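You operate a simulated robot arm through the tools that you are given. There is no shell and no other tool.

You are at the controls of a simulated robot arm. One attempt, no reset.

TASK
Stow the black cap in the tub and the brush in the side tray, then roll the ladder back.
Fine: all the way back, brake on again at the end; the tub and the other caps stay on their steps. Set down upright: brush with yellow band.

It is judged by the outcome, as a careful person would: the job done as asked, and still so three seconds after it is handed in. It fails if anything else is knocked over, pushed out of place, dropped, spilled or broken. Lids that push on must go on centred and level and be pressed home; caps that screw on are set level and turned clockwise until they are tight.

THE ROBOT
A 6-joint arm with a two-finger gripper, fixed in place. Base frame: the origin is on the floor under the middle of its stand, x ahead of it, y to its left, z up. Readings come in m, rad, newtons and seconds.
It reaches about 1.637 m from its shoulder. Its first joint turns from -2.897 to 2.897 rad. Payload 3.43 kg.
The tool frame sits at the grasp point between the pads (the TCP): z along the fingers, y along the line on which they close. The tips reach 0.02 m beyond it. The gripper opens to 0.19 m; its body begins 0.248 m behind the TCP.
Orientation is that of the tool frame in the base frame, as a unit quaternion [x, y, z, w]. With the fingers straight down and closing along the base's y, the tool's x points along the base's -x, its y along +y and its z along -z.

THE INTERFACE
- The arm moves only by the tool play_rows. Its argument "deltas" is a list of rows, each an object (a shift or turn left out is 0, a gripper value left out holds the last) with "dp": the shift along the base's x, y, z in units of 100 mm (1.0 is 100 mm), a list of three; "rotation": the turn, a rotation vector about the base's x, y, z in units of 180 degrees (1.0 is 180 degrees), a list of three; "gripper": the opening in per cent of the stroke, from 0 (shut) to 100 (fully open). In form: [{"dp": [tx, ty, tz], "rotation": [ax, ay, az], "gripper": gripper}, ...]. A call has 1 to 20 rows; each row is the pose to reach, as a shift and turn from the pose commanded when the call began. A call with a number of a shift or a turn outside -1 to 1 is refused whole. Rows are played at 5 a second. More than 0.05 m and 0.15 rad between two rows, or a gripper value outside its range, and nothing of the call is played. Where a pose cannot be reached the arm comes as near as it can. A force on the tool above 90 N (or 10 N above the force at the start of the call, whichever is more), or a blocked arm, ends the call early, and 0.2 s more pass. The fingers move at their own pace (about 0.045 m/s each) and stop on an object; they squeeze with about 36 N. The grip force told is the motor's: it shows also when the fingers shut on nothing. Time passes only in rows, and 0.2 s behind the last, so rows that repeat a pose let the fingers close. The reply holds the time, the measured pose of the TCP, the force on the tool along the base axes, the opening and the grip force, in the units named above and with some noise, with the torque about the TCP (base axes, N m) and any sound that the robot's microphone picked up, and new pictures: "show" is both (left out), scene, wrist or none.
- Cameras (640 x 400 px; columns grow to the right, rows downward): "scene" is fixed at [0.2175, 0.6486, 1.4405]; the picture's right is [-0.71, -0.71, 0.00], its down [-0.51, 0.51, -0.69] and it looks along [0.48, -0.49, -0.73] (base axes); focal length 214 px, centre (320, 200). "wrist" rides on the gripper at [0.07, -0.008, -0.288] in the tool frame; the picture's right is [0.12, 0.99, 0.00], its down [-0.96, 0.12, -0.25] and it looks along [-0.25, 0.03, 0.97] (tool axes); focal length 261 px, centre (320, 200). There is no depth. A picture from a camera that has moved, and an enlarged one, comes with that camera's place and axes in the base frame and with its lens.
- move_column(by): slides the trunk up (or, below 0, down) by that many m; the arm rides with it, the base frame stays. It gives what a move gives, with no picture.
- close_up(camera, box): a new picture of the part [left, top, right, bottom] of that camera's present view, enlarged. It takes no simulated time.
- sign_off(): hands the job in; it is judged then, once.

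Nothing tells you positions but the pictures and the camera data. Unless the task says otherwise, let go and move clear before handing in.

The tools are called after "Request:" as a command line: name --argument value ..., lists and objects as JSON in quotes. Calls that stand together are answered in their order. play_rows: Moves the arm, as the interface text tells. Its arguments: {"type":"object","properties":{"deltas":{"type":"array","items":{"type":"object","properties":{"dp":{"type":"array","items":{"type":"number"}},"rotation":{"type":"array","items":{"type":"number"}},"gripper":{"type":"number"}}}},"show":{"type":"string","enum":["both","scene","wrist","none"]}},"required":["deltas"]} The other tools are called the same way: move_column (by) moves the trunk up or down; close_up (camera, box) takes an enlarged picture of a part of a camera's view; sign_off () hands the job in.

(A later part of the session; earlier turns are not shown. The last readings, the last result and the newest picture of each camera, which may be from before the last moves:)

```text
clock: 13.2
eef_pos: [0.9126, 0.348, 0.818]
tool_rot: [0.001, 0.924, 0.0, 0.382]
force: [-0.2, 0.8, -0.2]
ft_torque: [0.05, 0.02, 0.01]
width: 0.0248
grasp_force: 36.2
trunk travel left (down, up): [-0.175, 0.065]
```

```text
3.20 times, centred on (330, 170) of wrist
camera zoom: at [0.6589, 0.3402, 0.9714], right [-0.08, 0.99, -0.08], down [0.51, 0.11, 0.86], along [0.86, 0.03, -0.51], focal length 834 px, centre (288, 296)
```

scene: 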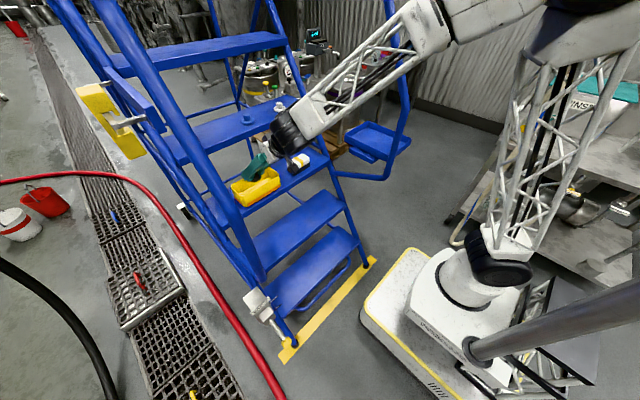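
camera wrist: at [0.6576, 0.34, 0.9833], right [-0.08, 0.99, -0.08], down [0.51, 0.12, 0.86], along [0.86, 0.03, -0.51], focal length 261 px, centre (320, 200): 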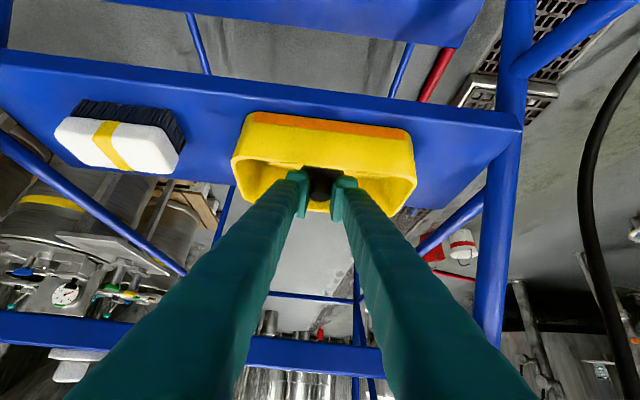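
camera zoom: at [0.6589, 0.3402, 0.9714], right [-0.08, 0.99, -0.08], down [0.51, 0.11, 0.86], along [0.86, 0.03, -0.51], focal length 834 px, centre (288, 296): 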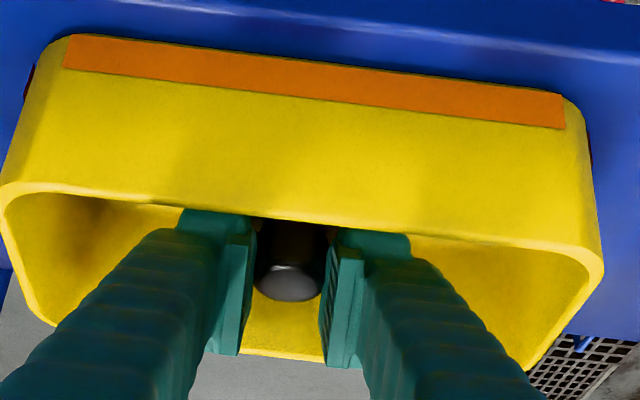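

Still no contact at TCP z 0.818. I'll step down a few millimetres at a time.

Request:
play_rows --deltas '[{"dp": [0, 0, -0.03]}, {"dp": [0, 0, -0.05]}]' --show "none"

Request:
play_rows --deltas '[{"dp": [0, 0, -0.03]}, {"dp": [0, 0, -0.05]}]' --show "none"

Request:
close_up --camera "scene" --box '[235, 155, 285, 205]'

Request:
close_up --camera "wrist" --box '[230, 110, 430, 230]'

```text
clock: 13.8
eef_pos: [0.913, 0.349, 0.8134]
tool_rot: [0.0, 0.924, 0.001, 0.383]
force: [0.0, -0.1, 0.4]
ft_torque: [0.01, 0.0, -0.04]
width: 0.0249
grasp_force: 36.2
trunk travel left (down, up): [-0.175, 0.065]
```

```text
clock: 14.4
eef_pos: [0.914, 0.3475, 0.8087]
tool_rot: [0.001, 0.924, 0.0, 0.383]
force: [0.6, -0.3, -0.2]
ft_torque: [-0.03, -0.02, 0.01]
width: 0.0246
grasp_force: 36.3
trunk travel left (down, up): [-0.175, 0.065]
```

```text
8.00 times, centred on (260, 180) of scene
camera zoom: at [0.2175, 0.6486, 1.4405], right [-0.71, -0.71, 0.0], down [-0.51, 0.51, -0.69], along [0.48, -0.49, -0.73], focal length 1716 px, centre (800, 360)
```

zoom: 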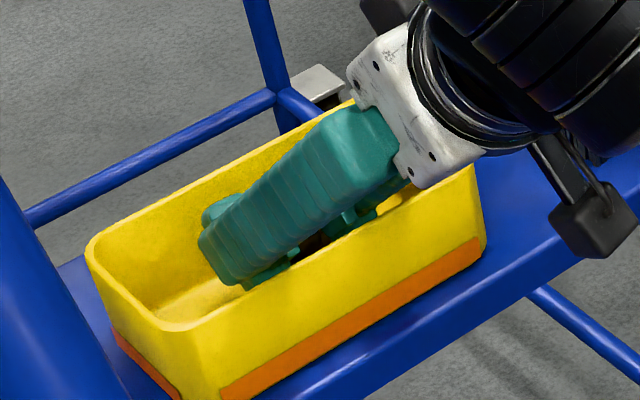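

```text
3.20 times, centred on (330, 170) of wrist
camera zoom: at [0.6595, 0.3396, 0.9613], right [-0.08, 0.99, -0.08], down [0.51, 0.12, 0.86], along [0.86, 0.03, -0.51], focal length 834 px, centre (288, 296)
```

zoom: 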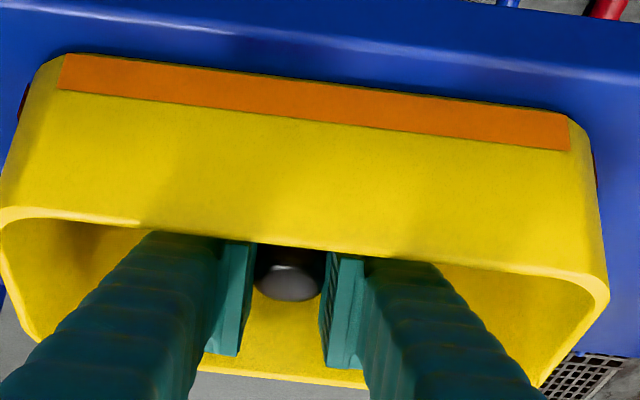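

Fingers still clear the near wall and no contact yet at z 0.809. I continue down by a few millimetres at a time until the cap touches the tub floor.

Request:
play_rows --deltas '[{"dp": [0, 0, -0.02]}, {"dp": [0, 0, -0.04]}]' --show "none"

Request:
play_rows --deltas '[{"dp": [0, 0, -0.02]}, {"dp": [0, 0, -0.04]}]' --show "none"

Request:
close_up --camera "wrist" --box '[230, 110, 430, 230]'

```text
clock: 15.0
eef_pos: [0.913, 0.3486, 0.8036]
tool_rot: [0.0, 0.924, 0.0, 0.383]
force: [-0.1, 0.4, -0.9]
ft_torque: [0.02, 0.03, 0.01]
width: 0.0247
grasp_force: 36.6
trunk travel left (down, up): [-0.175, 0.065]
```

```text
clock: 15.6
eef_pos: [0.9146, 0.3485, 0.8006]
tool_rot: [0.0, 0.924, 0.0, 0.383]
force: [0.7, 0.9, 0.1]
ft_torque: [0.04, 0.03, -0.01]
width: 0.0246
grasp_force: 36.0
trunk travel left (down, up): [-0.175, 0.065]
```

```text
3.20 times, centred on (330, 170) of wrist
camera zoom: at [0.6597, 0.3402, 0.9536], right [-0.08, 0.99, -0.08], down [0.51, 0.12, 0.86], along [0.86, 0.03, -0.51], focal length 834 px, centre (288, 296)
```

zoom: 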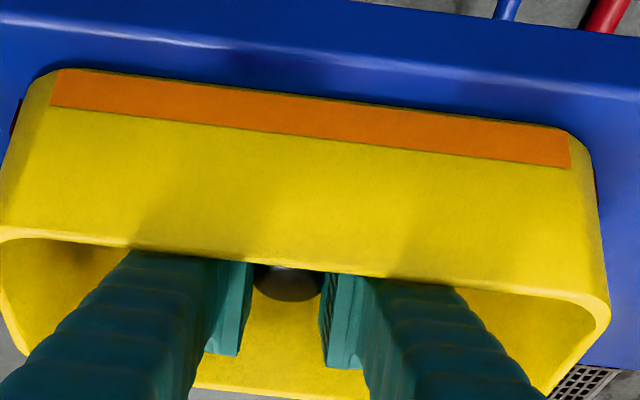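

No contact at z 0.801; I keep going in 3–4 mm steps.

Request:
play_rows --deltas '[{"dp": [0, 0, -0.02]}, {"dp": [0, 0, -0.03]}]' --show "none"

Request:
play_rows --deltas '[{"dp": [0, 0, -0.02]}, {"dp": [0, 0, -0.03]}]' --show "none"

Request:
close_up --camera "scene" --box '[235, 155, 285, 205]'

Request:
close_up --camera "wrist" --box '[230, 110, 430, 230]'

```text
clock: 16.2
eef_pos: [0.9139, 0.3488, 0.797]
tool_rot: [-0.001, 0.924, 0.001, 0.383]
force: [1.1, -1.0, 2.7]
ft_torque: [0.0, 0.13, -0.01]
width: 0.0247
grasp_force: 36.0
trunk travel left (down, up): [-0.175, 0.065]
```

```text
clock: 16.8
eef_pos: [0.9129, 0.3487, 0.7973]
tool_rot: [0.001, 0.924, 0.0, 0.384]
force: [5.4, -1.1, 16.1]
ft_torque: [-0.16, 0.58, 0.1]
width: 0.0247
grasp_force: 35.8
trunk travel left (down, up): [-0.175, 0.065]
```

```text
8.00 times, centred on (260, 180) of scene
camera zoom: at [0.2175, 0.6486, 1.4405], right [-0.71, -0.71, 0.0], down [-0.51, 0.51, -0.69], along [0.48, -0.49, -0.73], focal length 1716 px, centre (800, 360)
```

zoom: 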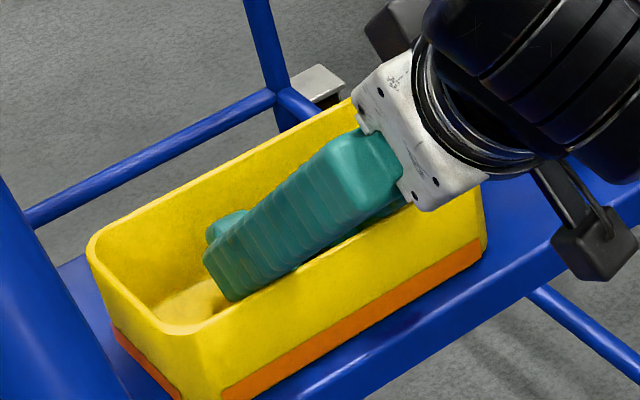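

```text
3.20 times, centred on (330, 170) of wrist
camera zoom: at [0.6594, 0.3403, 0.949], right [-0.08, 0.99, -0.08], down [0.5, 0.11, 0.86], along [0.86, 0.03, -0.51], focal length 834 px, centre (288, 296)
```

zoom: 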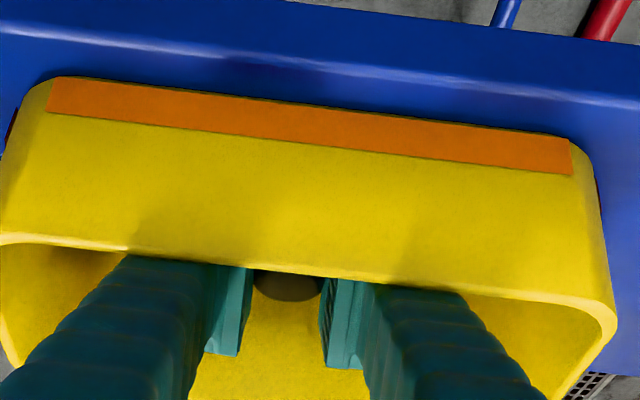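

The force signs suggest the fingers' undersides are now resting on the near rim, with the cap still a few millimetres above the floor. I back off 2 mm, reduce the tilt by about 5°, and settle down gently.

Request:
play_rows --deltas '[{"dp": [0, 0, 0.04]}, {"dp": [0, 0, 0.04], "rotation": [0, 0.014, 0]}, {"dp": [0, 0, 0.04], "rotation": [0, 0.028, 0]}, {"dp": [0, 0, 0.01], "rotation": [0, 0.028, 0]}]' --show "none"

Request:
play_rows --deltas '[{"dp": [0, 0, -0.02]}, {"dp": [0, 0, -0.03]}]' --show "none"

Request:
close_up --camera "wrist" --box '[230, 110, 430, 230]'

Request:
close_up --camera "scene" --box '[235, 155, 285, 205]'

```text
clock: 17.8
eef_pos: [0.9125, 0.3493, 0.7959]
tool_rot: [0.0, 0.94, 0.0, 0.342]
force: [0.7, -1.0, 3.6]
ft_torque: [0.0, -0.09, 0.01]
width: 0.0246
grasp_force: 36.1
trunk travel left (down, up): [-0.175, 0.065]
```

```text
clock: 18.4
eef_pos: [0.9129, 0.3506, 0.7951]
tool_rot: [0.001, 0.939, 0.0, 0.343]
force: [-2.2, 0.6, 17.8]
ft_torque: [-0.01, -0.43, -0.03]
width: 0.0245
grasp_force: 35.7
trunk travel left (down, up): [-0.175, 0.065]
```

```text
3.20 times, centred on (330, 170) of wrist
camera zoom: at [0.6737, 0.3407, 0.9692], right [-0.09, 0.99, -0.08], down [0.58, 0.11, 0.81], along [0.81, 0.03, -0.58], focal length 834 px, centre (288, 296)
```

zoom: 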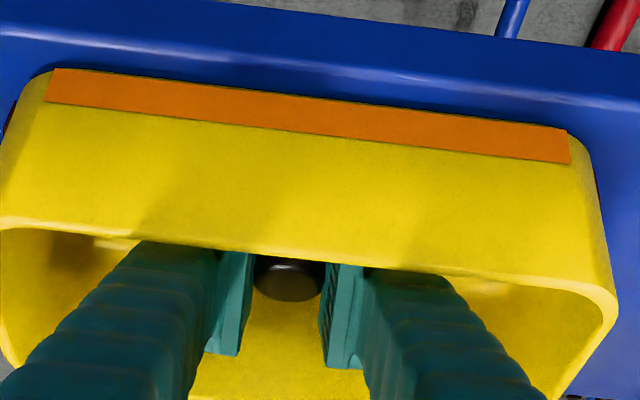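

```text
8.00 times, centred on (260, 180) of scene
camera zoom: at [0.2175, 0.6486, 1.4405], right [-0.71, -0.71, 0.0], down [-0.51, 0.51, -0.69], along [0.48, -0.49, -0.73], focal length 1716 px, centre (800, 360)
```

zoom: 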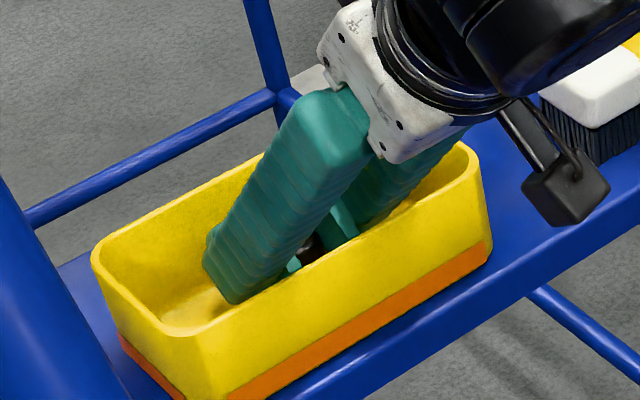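

Now the cap's far edge rests on the tub floor (torque sign flipped), so I ease off slightly and open the fingers just enough to free the knob.

Request:
play_rows --deltas '[{"dp": [0, 0, 0.03]}, {"dp": [0, 0, 0.03], "gripper": 18}, {"dp": [0, 0, 0.03], "gripper": 25}, {"dp": [0, 0, 0.03], "gripper": 30}, {"dp": [0, 0, 0.03], "gripper": 30}]' --show "none"

Request:
close_up --camera "wrist" --box '[230, 110, 430, 230]'

Request:
close_up --camera "scene" --box '[235, 155, 285, 205]'

```text
clock: 19.6
eef_pos: [0.914, 0.3478, 0.7947]
tool_rot: [-0.001, 0.94, 0.001, 0.342]
force: [-0.1, 0.1, -0.1]
ft_torque: [-0.01, -0.01, 0.01]
width: 0.057
grasp_force: 0.1
trunk travel left (down, up): [-0.175, 0.065]
```

```text
3.20 times, centred on (330, 170) of wrist
camera zoom: at [0.6739, 0.3408, 0.9708], right [-0.09, 0.99, -0.08], down [0.58, 0.12, 0.81], along [0.81, 0.03, -0.58], focal length 834 px, centre (288, 296)
```

zoom: 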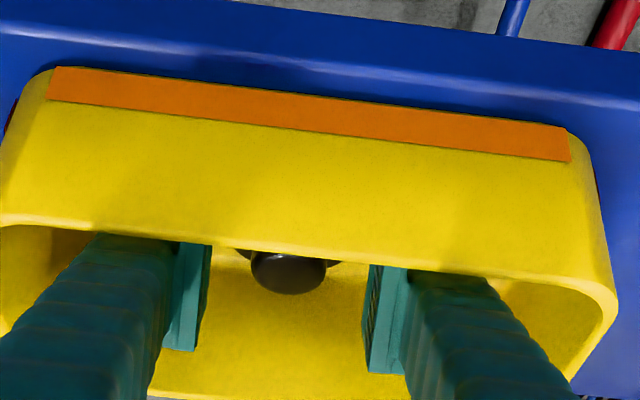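

```text
8.00 times, centred on (260, 180) of scene
camera zoom: at [0.2175, 0.6486, 1.4405], right [-0.71, -0.71, 0.0], down [-0.51, 0.51, -0.69], along [0.48, -0.49, -0.73], focal length 1716 px, centre (800, 360)
```

zoom: 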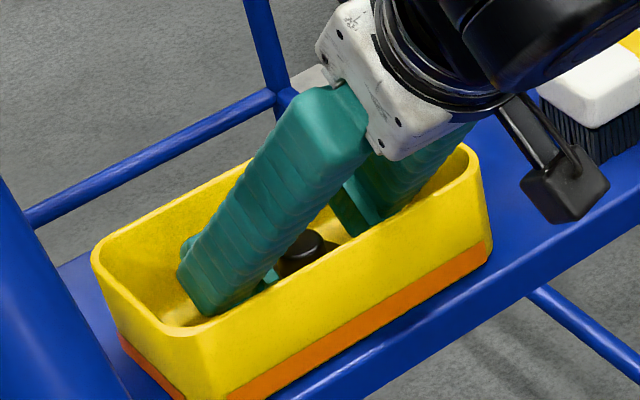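

The cap sits free inside the tub. I lift the fingers straight out and check the result.

Request:
play_rows --deltas '[{"dp": [0, 0, 0.2]}, {"dp": [0, 0, 0.5]}, {"dp": [0, 0, 1.0]}]' --show "none"

Request:
play_rows --deltas '[{"dp": [-0.2, -0.2, 0.2]}, {"dp": [-0.4, -0.5, 0.4]}]' --show "both"

Request:
close_up --camera "scene" --box '[210, 130, 330, 220]'

Request:
close_up --camera "wrist" --box '[100, 20, 500, 220]'

```text
clock: 20.4
eef_pos: [0.9145, 0.3493, 0.8972]
tool_rot: [-0.001, 0.94, 0.0, 0.341]
force: [-0.2, 1.0, -0.3]
ft_torque: [-0.07, -0.02, -0.04]
width: 0.0567
grasp_force: 0.0
trunk travel left (down, up): [-0.175, 0.065]
```

```text
clock: 21.0
eef_pos: [0.874, 0.2984, 0.9347]
tool_rot: [0.0, 0.94, -0.001, 0.342]
force: [0.1, -0.3, -0.5]
ft_torque: [-0.1, -0.05, -0.08]
width: 0.057
grasp_force: 0.0
trunk travel left (down, up): [-0.175, 0.065]
camera wrist: at [0.6348, 0.2906, 1.1102], right [-0.09, 0.99, -0.08], down [0.58, 0.12, 0.81], along [0.81, 0.03, -0.59], focal length 261 px, centre (320, 200)
```

scene: 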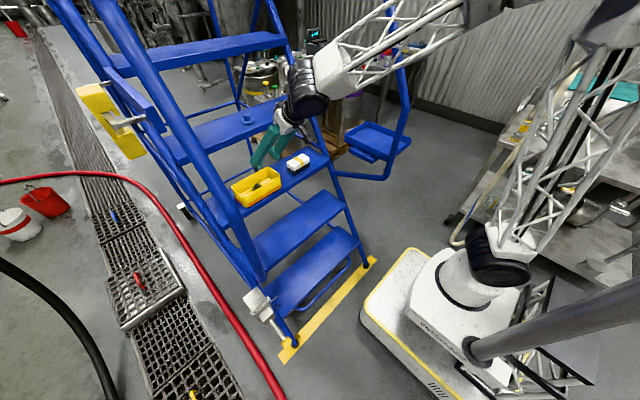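
wrist: 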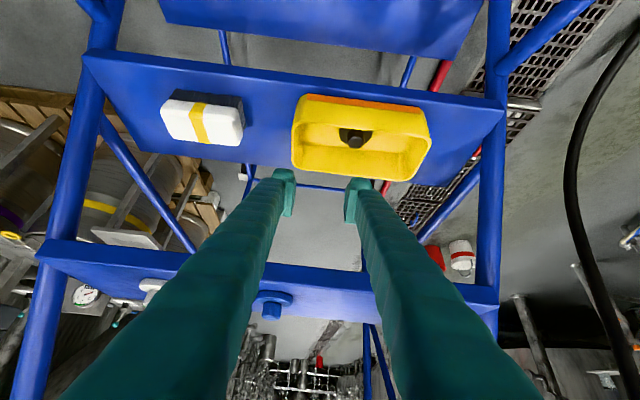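

```text
4.44 times, centred on (270, 175) of scene
camera zoom: at [0.2175, 0.6486, 1.4405], right [-0.71, -0.71, 0.0], down [-0.51, 0.51, -0.69], along [0.48, -0.49, -0.73], focal length 953 px, centre (542, 311)
```

zoom: 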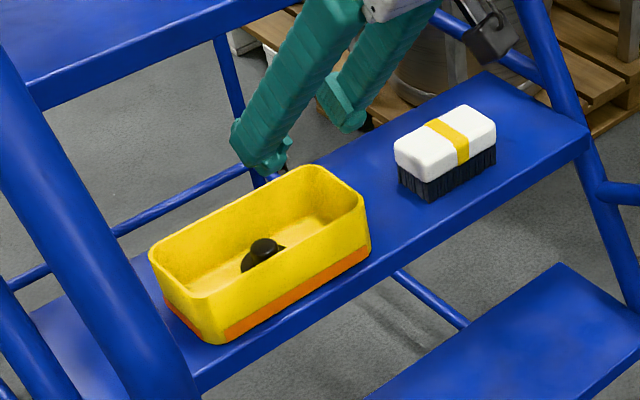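

```text
1.60 times, centred on (300, 120) of wrist
camera zoom: at [0.6348, 0.2906, 1.1102], right [-0.09, 0.99, -0.08], down [0.58, 0.12, 0.81], along [0.81, 0.03, -0.59], focal length 417 px, centre (352, 328)
```

zoom: 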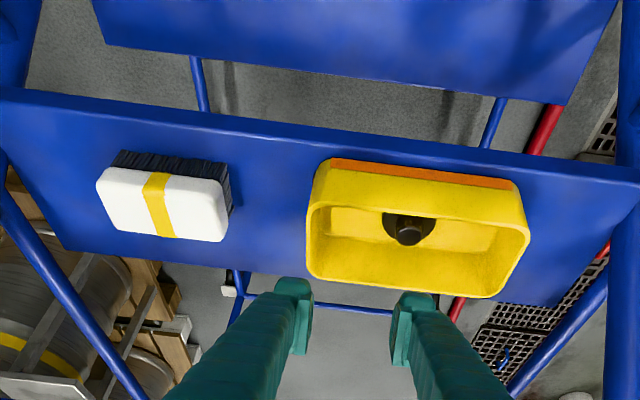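

The cap rests upright in the tub and the tub is in place. Next is the brush near (0.892, 0.115, top 0.813): I raise the tool to about 20° of tilt, open wide and move above it.

Request:
play_rows --deltas '[{"dp": [0, -0.3, 0.1], "rotation": [0, 0.04, 0], "gripper": 60}, {"dp": [0, -0.6, 0.2], "rotation": [0, 0.08, 0], "gripper": 79}, {"dp": [0, -0.9, 0.2], "rotation": [0, 0.111, 0], "gripper": 79}]' --show "none"

Request:
play_rows --deltas '[{"dp": [0, -0.3, 0]}, {"dp": [0, -0.6, 0]}, {"dp": [0.1, -0.93, 0]}, {"dp": [0.1, -0.93, 0]}]' --show "both"

Request:
close_up --camera "wrist" --box '[220, 80, 420, 220]'

Request:
close_up --camera "scene" --box '[250, 110, 350, 190]'

```text
clock: 21.8
eef_pos: [0.8719, 0.2112, 0.9559]
tool_rot: [-0.001, 0.985, 0.0, 0.173]
force: [-0.7, 0.6, 1.1]
ft_torque: [-0.06, -0.08, -0.04]
width: 0.1263
grasp_force: 0.1
trunk travel left (down, up): [-0.175, 0.065]
```

```text
clock: 22.8
eef_pos: [0.8849, 0.1154, 0.9567]
tool_rot: [0.0, 0.985, -0.001, 0.174]
force: [-0.1, 0.8, 0.5]
ft_torque: [-0.03, -0.01, -0.01]
width: 0.1501
grasp_force: 0.0
trunk travel left (down, up): [-0.175, 0.065]
camera wrist: at [0.72, 0.1076, 1.2021], right [-0.11, 0.99, -0.04], down [0.82, 0.12, 0.56], along [0.56, 0.03, -0.83], focal length 261 px, centre (320, 200)
```

scene: 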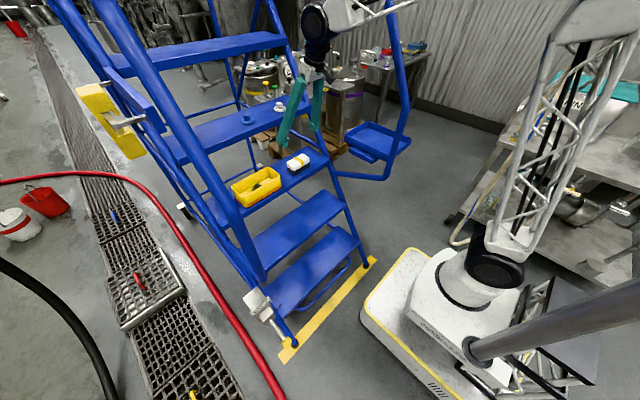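
wrist: 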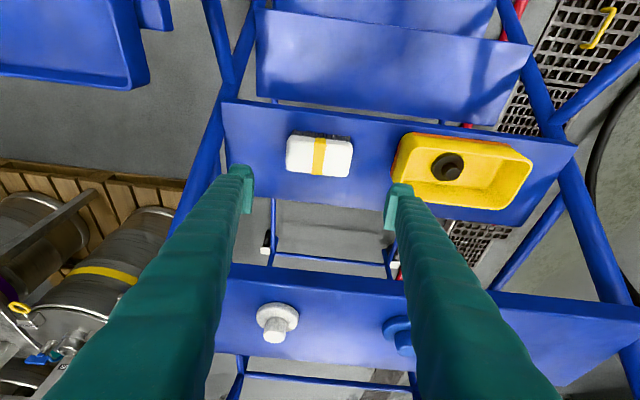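

```text
2.86 times, centred on (320, 150) of wrist
camera zoom: at [0.72, 0.1076, 1.2021], right [-0.11, 0.99, -0.04], down [0.82, 0.12, 0.56], along [0.56, 0.03, -0.83], focal length 745 px, centre (320, 343)
```

zoom: 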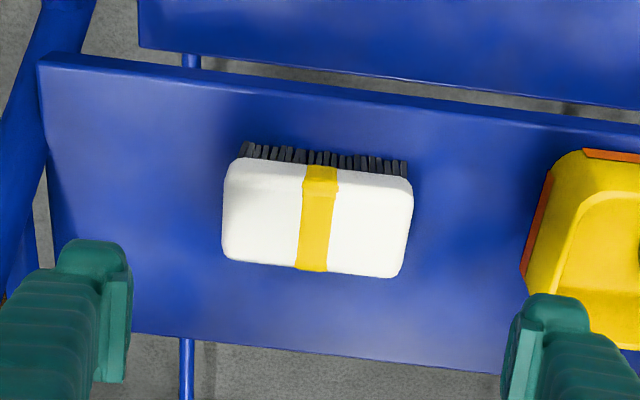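

```text
5.00 times, centred on (300, 150) of scene
camera zoom: at [0.2175, 0.6486, 1.4405], right [-0.71, -0.71, 0.0], down [-0.51, 0.51, -0.69], along [0.48, -0.49, -0.73], focal length 1072 px, centre (420, 450)
```

zoom: 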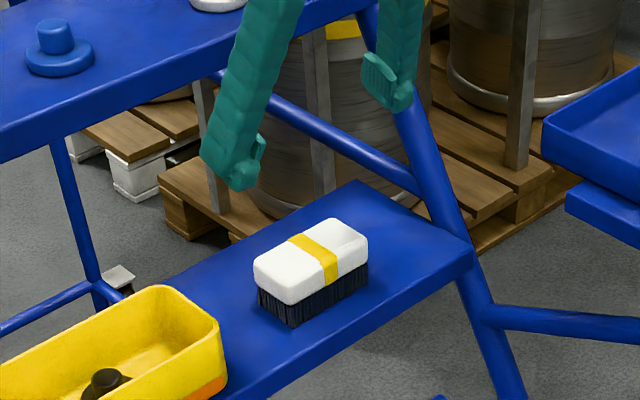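

The brush is centred near (0.904, 0.110) with its top at about z 0.812, aligned with the step. I lower over it with the fingers straddling its length.

Request:
play_rows --deltas '[{"dp": [0.1, -0.055, -0.3]}, {"dp": [0.19, -0.055, -0.65]}, {"dp": [0.19, -0.055, -1.0]}]' --show "wrist"

Request:
close_up --camera "wrist" --box '[220, 100, 420, 230]'

Request:
close_up --camera "scene" --box '[250, 110, 350, 190]'

```text
clock: 23.6
eef_pos: [0.9036, 0.1086, 0.8549]
tool_rot: [0.0, 0.985, 0.0, 0.173]
force: [-0.7, 0.1, 0.8]
ft_torque: [0.04, -0.06, -0.02]
width: 0.1503
grasp_force: 0.0
trunk travel left (down, up): [-0.175, 0.065]
camera wrist: at [0.7388, 0.1007, 1.1012], right [-0.11, 0.99, -0.04], down [0.82, 0.12, 0.56], along [0.56, 0.03, -0.83], focal length 261 px, centre (320, 200)
```

wrist: 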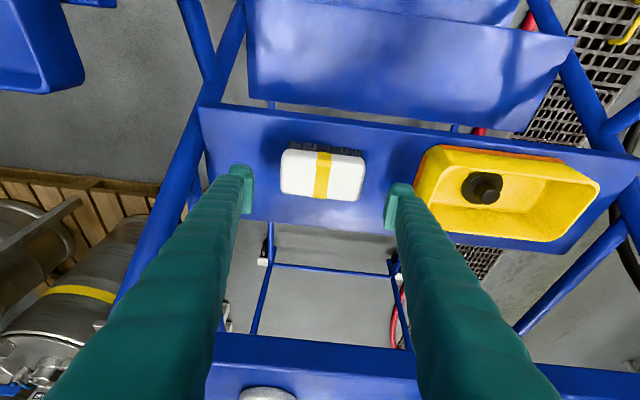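

```text
3.08 times, centred on (320, 165) of wrist
camera zoom: at [0.7388, 0.1007, 1.1012], right [-0.11, 0.99, -0.04], down [0.82, 0.12, 0.56], along [0.56, 0.03, -0.83], focal length 802 px, centre (320, 308)
```

zoom: 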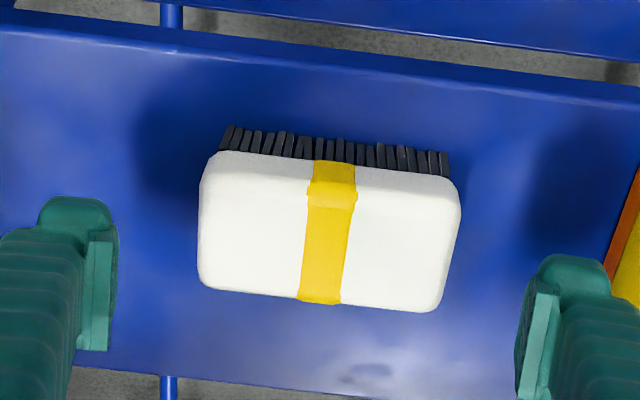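

```text
5.00 times, centred on (300, 150) of scene
camera zoom: at [0.2175, 0.6486, 1.4405], right [-0.71, -0.71, 0.0], down [-0.51, 0.51, -0.69], along [0.48, -0.49, -0.73], focal length 1072 px, centre (420, 450)
```

zoom: 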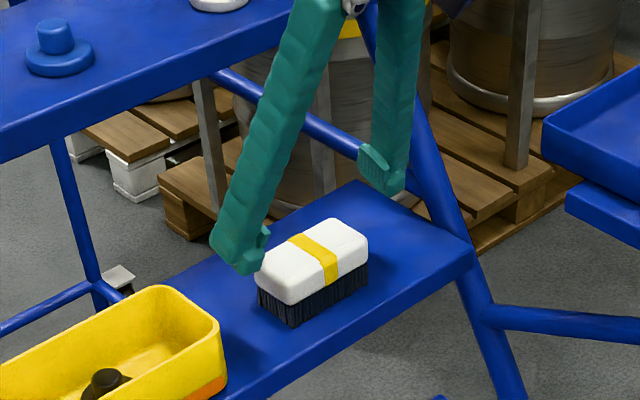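

The brush sits centred between the fingers within a few millimetres. I go down to the white block's mid-height and check for contact.

Request:
play_rows --deltas '[{"dp": [0.01, 0.02, -0.2]}, {"dp": [0.01, 0.02, -0.4]}, {"dp": [0.01, 0.02, -0.55]}]' --show "wrist"

Request:
close_up --camera "scene" --box '[250, 110, 350, 190]'

```text
clock: 24.4
eef_pos: [0.9039, 0.1125, 0.8018]
tool_rot: [0.0, 0.985, 0.0, 0.174]
force: [-0.2, -0.2, 0.5]
ft_torque: [0.01, -0.01, 0.01]
width: 0.1503
grasp_force: 0.0
trunk travel left (down, up): [-0.175, 0.065]
camera wrist: at [0.7391, 0.1039, 1.0471], right [-0.11, 0.99, -0.04], down [0.82, 0.12, 0.56], along [0.56, 0.03, -0.83], focal length 261 px, centre (320, 200)
```

wrist: 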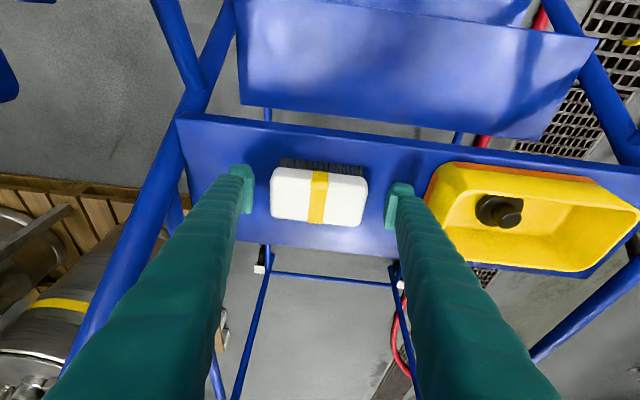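

```text
5.00 times, centred on (300, 150) of scene
camera zoom: at [0.2175, 0.6486, 1.4405], right [-0.71, -0.71, 0.0], down [-0.51, 0.51, -0.69], along [0.48, -0.49, -0.73], focal length 1072 px, centre (420, 450)
```

zoom: 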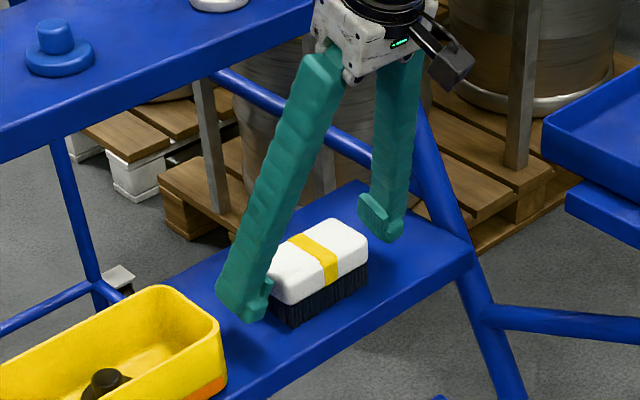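

The pads are level with the white block and there is no contact yet. I close on the brush.

Request:
play_rows --deltas '[{"dp": [0, 0, 0], "gripper": 70}, {"dp": [0, 0, 0], "gripper": 62}, {"dp": [0, 0, 0], "gripper": 56}, {"dp": [0, 0, 0], "gripper": 50}, {"dp": [0, 0, 0], "gripper": 40}, {"dp": [0, 0, 0], "gripper": 30}, {"dp": [0, 0, 0], "gripper": 30}]' --show "wrist"

Request:
close_up --camera "scene" --box '[250, 110, 350, 190]'

```text
clock: 26.0
eef_pos: [0.905, 0.1117, 0.8009]
tool_rot: [0.0, 0.985, 0.0, 0.173]
force: [0.1, 0.1, 0.8]
ft_torque: [-0.03, 0.04, -0.01]
width: 0.1118
grasp_force: 35.7
trunk travel left (down, up): [-0.175, 0.065]
camera wrist: at [0.7392, 0.1038, 1.047], right [-0.11, 0.99, -0.04], down [0.82, 0.12, 0.56], along [0.56, 0.03, -0.83], focal length 261 px, centre (320, 200)
```

wrist: 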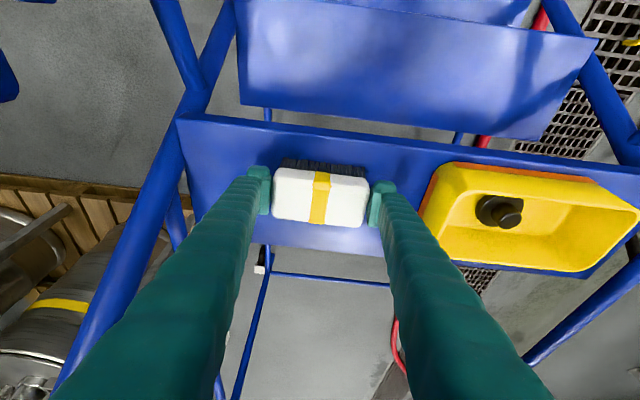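

```text
5.00 times, centred on (300, 150) of scene
camera zoom: at [0.2175, 0.6486, 1.4405], right [-0.71, -0.71, 0.0], down [-0.51, 0.51, -0.69], along [0.48, -0.49, -0.73], focal length 1072 px, centre (420, 450)
```

zoom: 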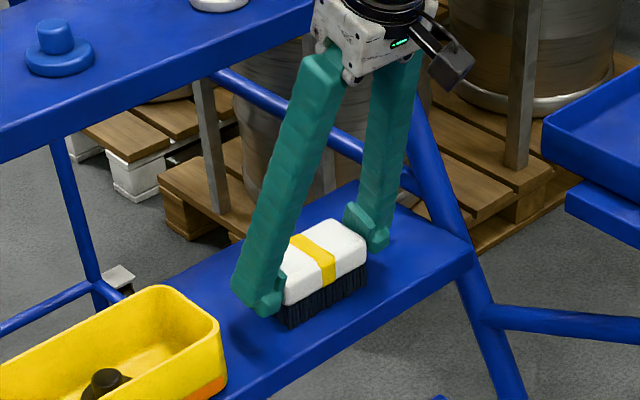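

The brush is gripped at 0.112 m width. I lift it slowly and check it hangs level.

Request:
play_rows --deltas '[{"dp": [0, 0, 0.1]}, {"dp": [0, 0, 0.25]}, {"dp": [0, 0, 0.5]}, {"dp": [0, 0, 0.8]}, {"dp": [0, 0, 1.0]}]' --show "wrist"

Request:
close_up --camera "scene" --box '[240, 70, 350, 190]'

```text
clock: 27.2
eef_pos: [0.904, 0.1117, 0.9004]
tool_rot: [0.0, 0.985, 0.0, 0.174]
force: [0.0, -0.9, -1.0]
ft_torque: [0.01, 0.02, 0.0]
width: 0.1118
grasp_force: 35.6
trunk travel left (down, up): [-0.175, 0.065]
camera wrist: at [0.7392, 0.1036, 1.1466], right [-0.11, 0.99, -0.04], down [0.82, 0.12, 0.56], along [0.56, 0.03, -0.83], focal length 261 px, centre (320, 200)
```

wrist: 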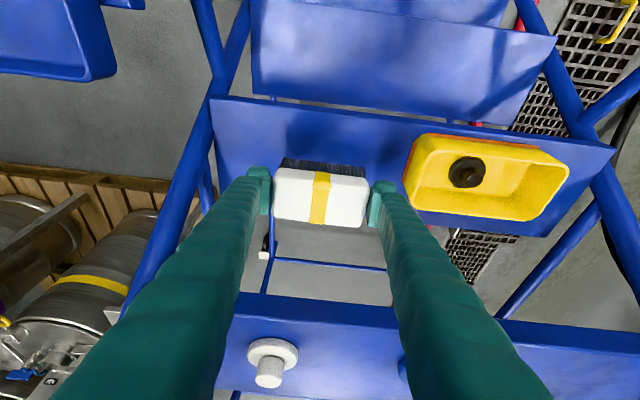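

```text
3.33 times, centred on (295, 130) of scene
camera zoom: at [0.2175, 0.6486, 1.4405], right [-0.71, -0.71, 0.0], down [-0.51, 0.51, -0.69], along [0.48, -0.49, -0.73], focal length 715 px, centre (403, 433)
```

zoom: 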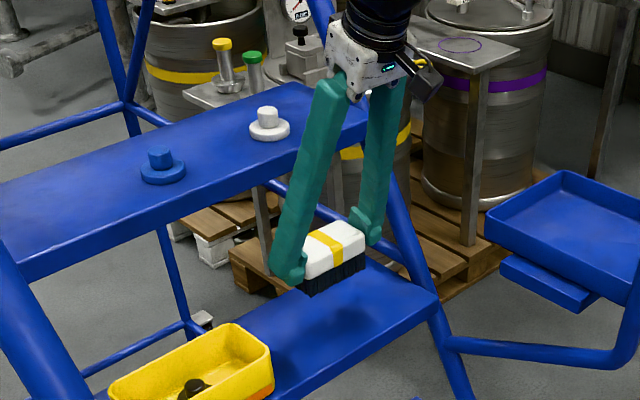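

The brush is held level. To reach the side tray without hitting the right handrail (y≈-0.09, x≈0.53), I retreat toward the robot first, then cross over in front of the handrail.

Request:
play_rows --deltas '[{"dp": [-0.35, 0, 0.2]}, {"dp": [-0.7, 0, 0.4]}, {"dp": [-1.0, 0, 0.6]}]' --show "none"

Request:
play_rows --deltas '[{"dp": [-0.35, 0, 0.2]}, {"dp": [-0.7, 0, 0.4]}, {"dp": [-1.0, 0, 0.6]}]' --show "none"

Request:
play_rows --deltas '[{"dp": [-0.35, 0, 0]}, {"dp": [-0.7, 0, 0]}, {"dp": [-1.0, 0, 0]}]' --show "both"

```text
clock: 28.0
eef_pos: [0.8023, 0.1108, 0.9586]
tool_rot: [-0.001, 0.985, 0.0, 0.173]
force: [1.2, 0.1, -0.6]
ft_torque: [0.0, 0.11, -0.03]
width: 0.1119
grasp_force: 36.4
trunk travel left (down, up): [-0.175, 0.065]
```

```text
clock: 28.8
eef_pos: [0.7017, 0.1112, 1.0186]
tool_rot: [0.001, 0.985, 0.0, 0.173]
force: [1.1, -0.4, -2.4]
ft_torque: [-0.03, 0.18, -0.01]
width: 0.1115
grasp_force: 35.6
trunk travel left (down, up): [-0.175, 0.065]
```

```text
clock: 29.6
eef_pos: [0.6009, 0.1103, 1.0195]
tool_rot: [0.001, 0.985, 0.001, 0.173]
force: [0.4, -0.6, -0.8]
ft_torque: [-0.05, 0.12, -0.02]
width: 0.1118
grasp_force: 36.3
trunk travel left (down, up): [-0.175, 0.065]
camera wrist: at [0.437, 0.103, 1.2657], right [-0.11, 0.99, -0.04], down [0.82, 0.11, 0.56], along [0.56, 0.03, -0.83], focal length 261 px, centre (320, 200)
```

scene: 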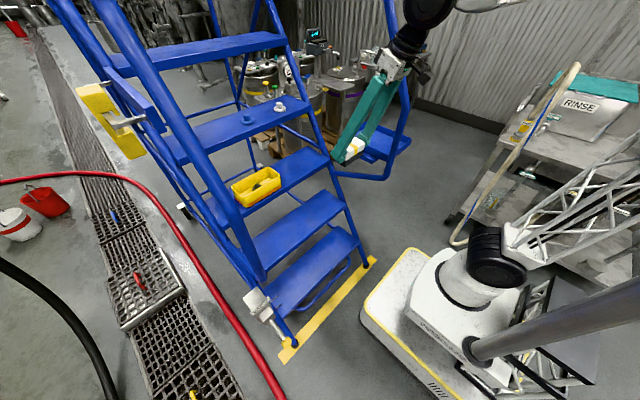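
wrist: 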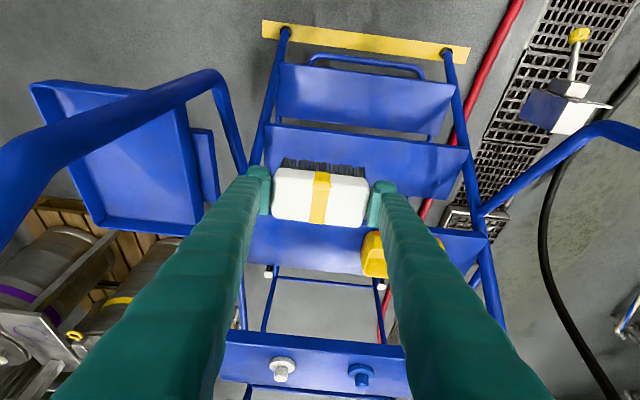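

Retreat is going well and the brush is still level. I continue back to x≈0.42 before crossing to the right.

Request:
play_rows --deltas '[{"dp": [-0.35, 0, 0]}, {"dp": [-0.7, -0.1, 0]}, {"dp": [-1.0, -0.2, 0]}]' --show "none"

Request:
play_rows --deltas '[{"dp": [-0.3, -0.1, 0]}, {"dp": [-0.6, -0.3, 0]}, {"dp": [-0.8, -0.5, 0]}]' --show "both"

```text
clock: 30.4
eef_pos: [0.5023, 0.0927, 1.0216]
tool_rot: [0.0, 0.985, 0.0, 0.172]
force: [1.4, 0.6, -1.4]
ft_torque: [-0.06, 0.17, -0.04]
width: 0.1116
grasp_force: 36.6
trunk travel left (down, up): [-0.175, 0.065]
```

```text
clock: 31.2
eef_pos: [0.4242, 0.0442, 1.0222]
tool_rot: [0.0, 0.985, -0.001, 0.174]
force: [1.1, 1.0, -0.4]
ft_torque: [0.02, 0.12, 0.02]
width: 0.1116
grasp_force: 35.9
trunk travel left (down, up): [-0.175, 0.065]
camera wrist: at [0.2589, 0.0348, 1.2683], right [-0.11, 0.99, -0.04], down [0.82, 0.12, 0.56], along [0.56, 0.03, -0.83], focal length 261 px, centre (320, 200)
```

scene: 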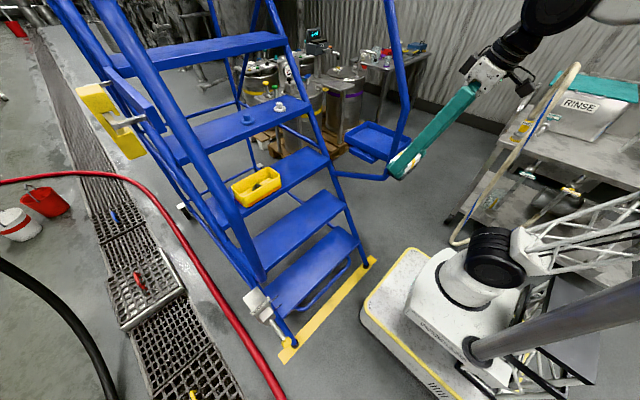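
wrist: 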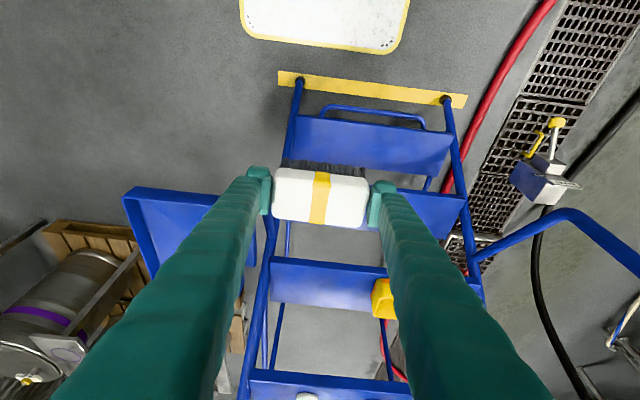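

The brush is clear in front of the handrail. I cross to the right to y≈-0.25 at this height.

Request:
play_rows --deltas '[{"dp": [0, -0.35, 0]}, {"dp": [0, -0.7, 0]}, {"dp": [0, -1.0, 0]}]' --show "none"

Request:
play_rows --deltas '[{"dp": [0, -0.35, 0]}, {"dp": [0, -0.7, 0]}, {"dp": [0, -1.0, 0]}]' --show "both"

```text
clock: 32.0
eef_pos: [0.4232, -0.058, 1.0201]
tool_rot: [-0.001, 0.985, 0.001, 0.173]
force: [-0.4, -1.1, 0.1]
ft_torque: [0.13, -0.06, 0.03]
width: 0.1117
grasp_force: 35.8
trunk travel left (down, up): [-0.175, 0.065]
```

```text
clock: 33.0
eef_pos: [0.4371, -0.1077, 1.0297]
tool_rot: [-0.067, 0.981, 0.006, 0.182]
force: [-0.3, -0.5, -0.6]
ft_torque: [-0.02, 0.0, 0.0]
width: 0.1115
grasp_force: 35.8
trunk travel left (down, up): [-0.175, 0.065]
stopped in row 3: the arm was blocked; the commanded pose is now the measured one
camera wrist: at [0.2707, -0.136, 1.272], right [-0.24, 0.97, -0.05], down [0.79, 0.23, 0.57], along [0.57, 0.1, -0.82], focal length 261 px, centre (320, 200)
```

scene: 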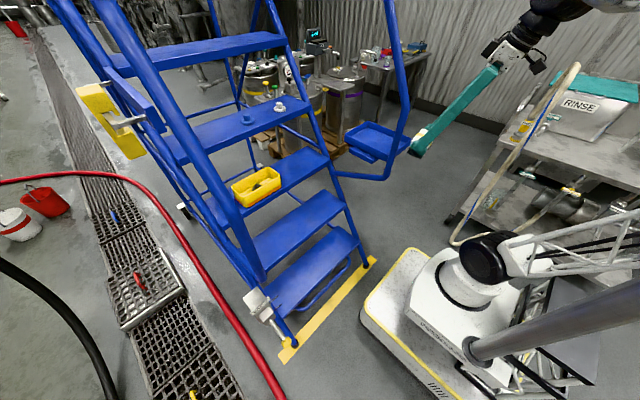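
wrist: 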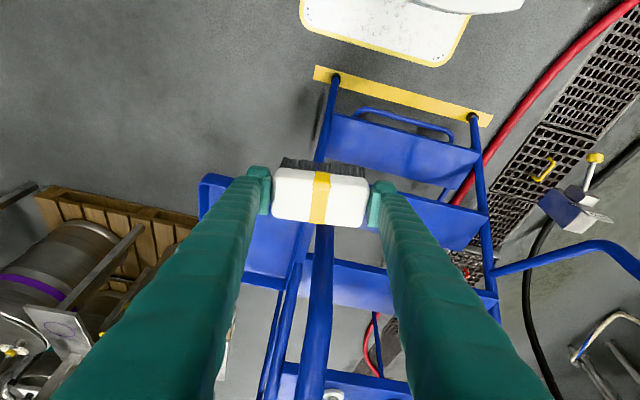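

The arm got blocked (joint 1 stuck, most likely the folded-back elbow hitting something behind; no force on the tool). I'll back off to the left, restore the orientation, and go higher so the elbow unfolds.

Request:
play_rows --deltas '[{"dp": [0, 0.2, 0.1]}, {"dp": [0, 0.4, 0.3], "rotation": [0.0018, 0.0027, -0.021]}, {"dp": [0, 0.55, 0.6], "rotation": [0.0037, 0.0055, -0.0427]}, {"dp": [0, 0.55, 1.0], "rotation": [0.0037, 0.0055, -0.0427]}]' --show "scene"

```text
clock: 34.0
eef_pos: [0.4354, -0.0588, 1.1298]
tool_rot: [0.007, 0.985, 0.0, 0.173]
force: [-0.3, -0.5, -0.8]
ft_torque: [-0.01, 0.02, 0.02]
width: 0.1118
grasp_force: 36.6
trunk travel left (down, up): [-0.175, 0.065]
```

scene: 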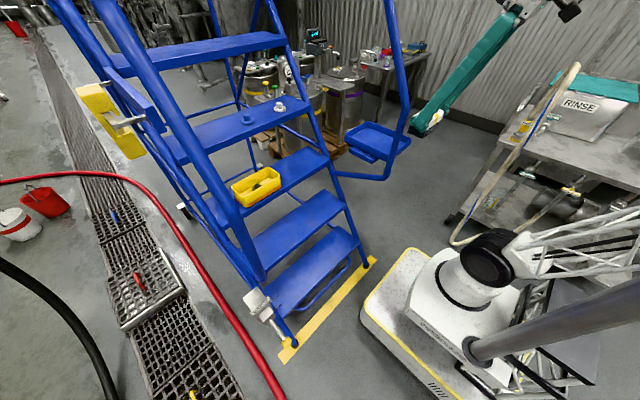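

Recovered, brush still held. I keep rising to about z 1.32 and slightly outward so the elbow unfolds before crossing.

Request:
play_rows --deltas '[{"dp": [0.1, 0, 0.35]}, {"dp": [0.2, 0, 0.7]}, {"dp": [0.3, 0, 1.0]}]' --show "none"

Request:
play_rows --deltas '[{"dp": [0.1, 0, 0.35]}, {"dp": [0.2, 0, 0.7]}, {"dp": [0.3, 0, 1.0]}]' --show "both"

```text
clock: 34.8
eef_pos: [0.4647, -0.0588, 1.2303]
tool_rot: [0.006, 0.985, 0.0, 0.172]
force: [-0.7, -0.9, -0.2]
ft_torque: [-0.02, -0.04, 0.02]
width: 0.1117
grasp_force: 36.3
trunk travel left (down, up): [-0.175, 0.065]
```

```text
clock: 35.6
eef_pos: [0.4944, -0.0574, 1.3285]
tool_rot: [0.006, 0.985, 0.0, 0.174]
force: [-0.3, -0.2, -0.3]
ft_torque: [-0.02, -0.04, -0.02]
width: 0.1115
grasp_force: 36.4
trunk travel left (down, up): [-0.175, 0.065]
camera wrist: at [0.3296, -0.0641, 1.5745], right [-0.1, 0.99, -0.04], down [0.82, 0.1, 0.56], along [0.56, 0.02, -0.83], focal length 261 px, centre (320, 200)
```

scene: 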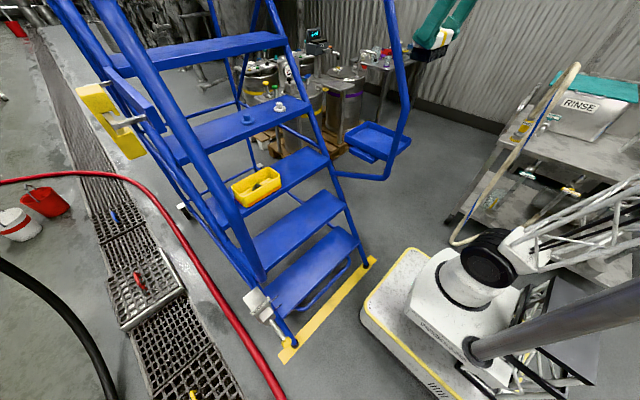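
wrist: 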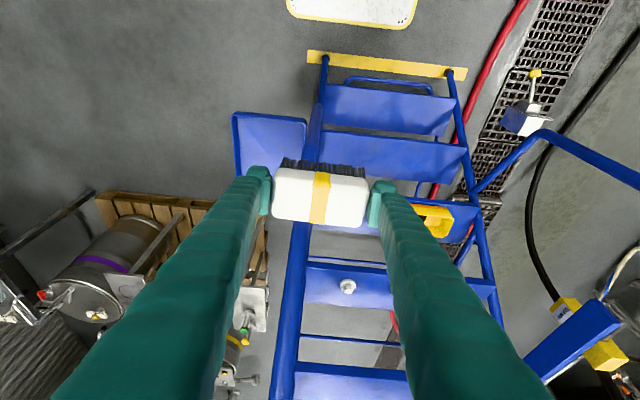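

The handrail slopes away with height, so I go a bit higher and further out (x≈0.57, z≈1.43), which keeps the elbow more upright, before crossing.

Request:
play_rows --deltas '[{"dp": [0.25, 0, 0.35]}, {"dp": [0.5, 0, 0.7]}, {"dp": [0.75, 0, 1.0]}]' --show "none"

Request:
play_rows --deltas '[{"dp": [0, -0.25, 0]}, {"dp": [0, -0.5, 0]}, {"dp": [0, -0.75, 0]}, {"dp": [0, -1.0, 0]}]' --show "both"

```text
clock: 36.4
eef_pos: [0.5699, -0.0571, 1.4301]
tool_rot: [0.006, 0.985, 0.0, 0.175]
force: [-1.1, 0.2, -0.8]
ft_torque: [-0.03, -0.14, -0.01]
width: 0.1113
grasp_force: 35.6
trunk travel left (down, up): [-0.175, 0.065]
```

```text
clock: 37.4
eef_pos: [0.5697, -0.1584, 1.4289]
tool_rot: [0.007, 0.985, 0.0, 0.173]
force: [0.2, 1.2, -1.5]
ft_torque: [-0.08, -0.02, -0.03]
width: 0.1113
grasp_force: 36.2
trunk travel left (down, up): [-0.175, 0.065]
camera wrist: at [0.4059, -0.1651, 1.6754], right [-0.1, 0.99, -0.04], down [0.82, 0.1, 0.56], along [0.56, 0.02, -0.83], focal length 261 px, centre (320, 200)
```

scene: 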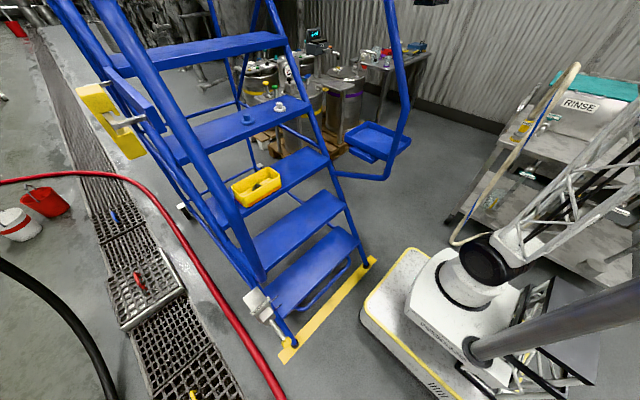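
wrist: 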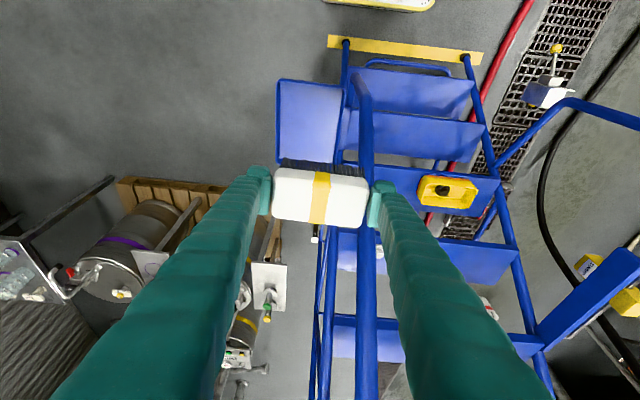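

Crossing works at this height. I continue to y≈-0.27, fully outboard of the handrail.

Request:
play_rows --deltas '[{"dp": [0, -0.35, 0]}, {"dp": [0, -0.7, 0]}, {"dp": [0, -1.0, 0]}]' --show "none"

Request:
play_rows --deltas '[{"dp": [0, -0.1, 0], "rotation": [0, 0, 0.045]}, {"dp": [0, -0.2, 0], "rotation": [0, 0, 0.09]}, {"dp": [0, -0.2, 0], "rotation": [0, 0, 0.135]}, {"dp": [0, -0.2, 0], "rotation": [0, 0, 0.18]}]' --show "both"

```text
clock: 38.2
eef_pos: [0.5685, -0.2584, 1.4289]
tool_rot: [0.006, 0.985, 0.0, 0.173]
force: [0.4, 0.6, -0.5]
ft_torque: [-0.1, -0.01, -0.04]
width: 0.1117
grasp_force: 35.8
trunk travel left (down, up): [-0.175, 0.065]
```

```text
clock: 39.2
eef_pos: [0.5704, -0.2785, 1.4287]
tool_rot: [-0.27, 0.947, 0.045, 0.169]
force: [-0.7, 0.2, -1.0]
ft_torque: [-0.15, -0.06, -0.05]
width: 0.1112
grasp_force: 36.0
trunk travel left (down, up): [-0.175, 0.065]
camera wrist: at [0.4336, -0.3702, 1.6736], right [-0.62, 0.79, -0.05], down [0.63, 0.53, 0.56], along [0.47, 0.32, -0.83], focal length 261 px, centre (320, 200)
```

scene: 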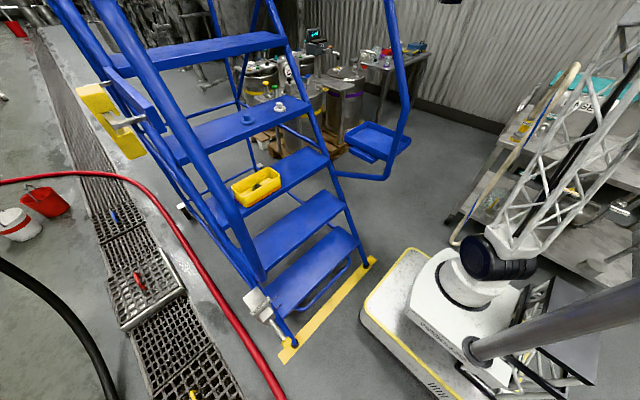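
wrist: 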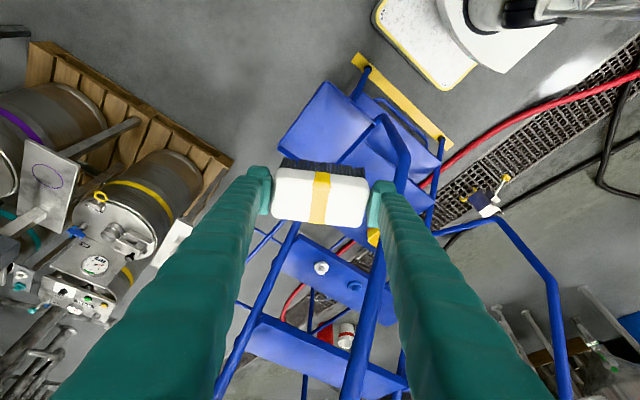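

Yawed about 32° without trouble; I continue to about 90° so the brush lies along the tray's length.

Request:
play_rows --deltas '[{"rotation": [0, 0, 0.045]}, {"rotation": [0, 0, 0.09]}, {"rotation": [0, 0, 0.135]}, {"rotation": [0, 0, 0.18]}, {"rotation": [0, 0, 0.225]}, {"rotation": [0, 0, 0.27]}, {"rotation": [0, 0, 0.315]}]' --show "both"

```text
clock: 40.8
eef_pos: [0.5744, -0.2448, 1.3043]
tool_rot: [-0.685, 0.711, 0.092, 0.133]
force: [-0.5, 0.0, -0.9]
ft_torque: [-0.1, -0.12, -0.07]
width: 0.1113
grasp_force: 35.5
out of reach, approached as far as the arm can: row 1, 2, 3, 4, 5, 6, 7
trunk travel left (down, up): [-0.175, 0.065]
camera wrist: at [0.5631, -0.4013, 1.5541], right [-0.99, -0.07, -0.09], down [-0.11, 0.84, 0.53], along [0.04, 0.54, -0.84], focal length 261 px, centre (320, 200)
```

scene: 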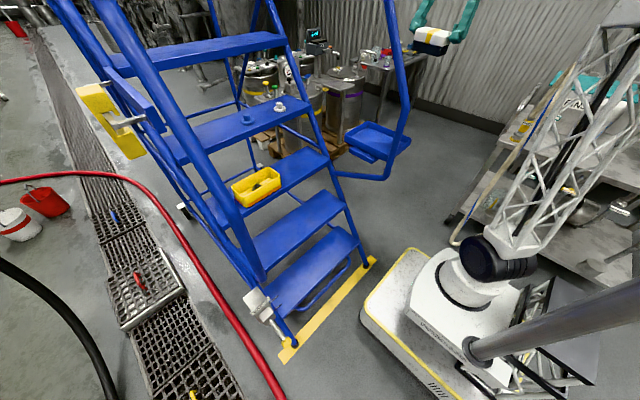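
wrist: 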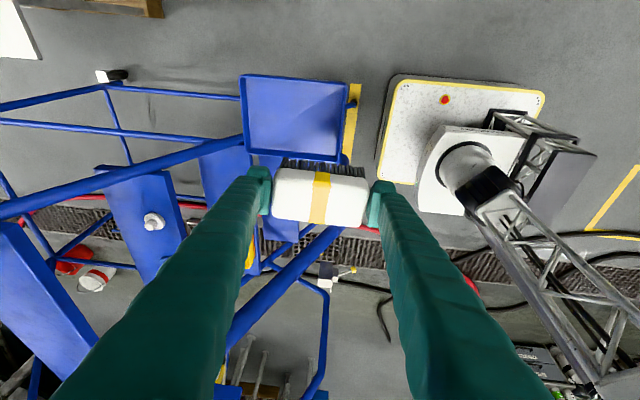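

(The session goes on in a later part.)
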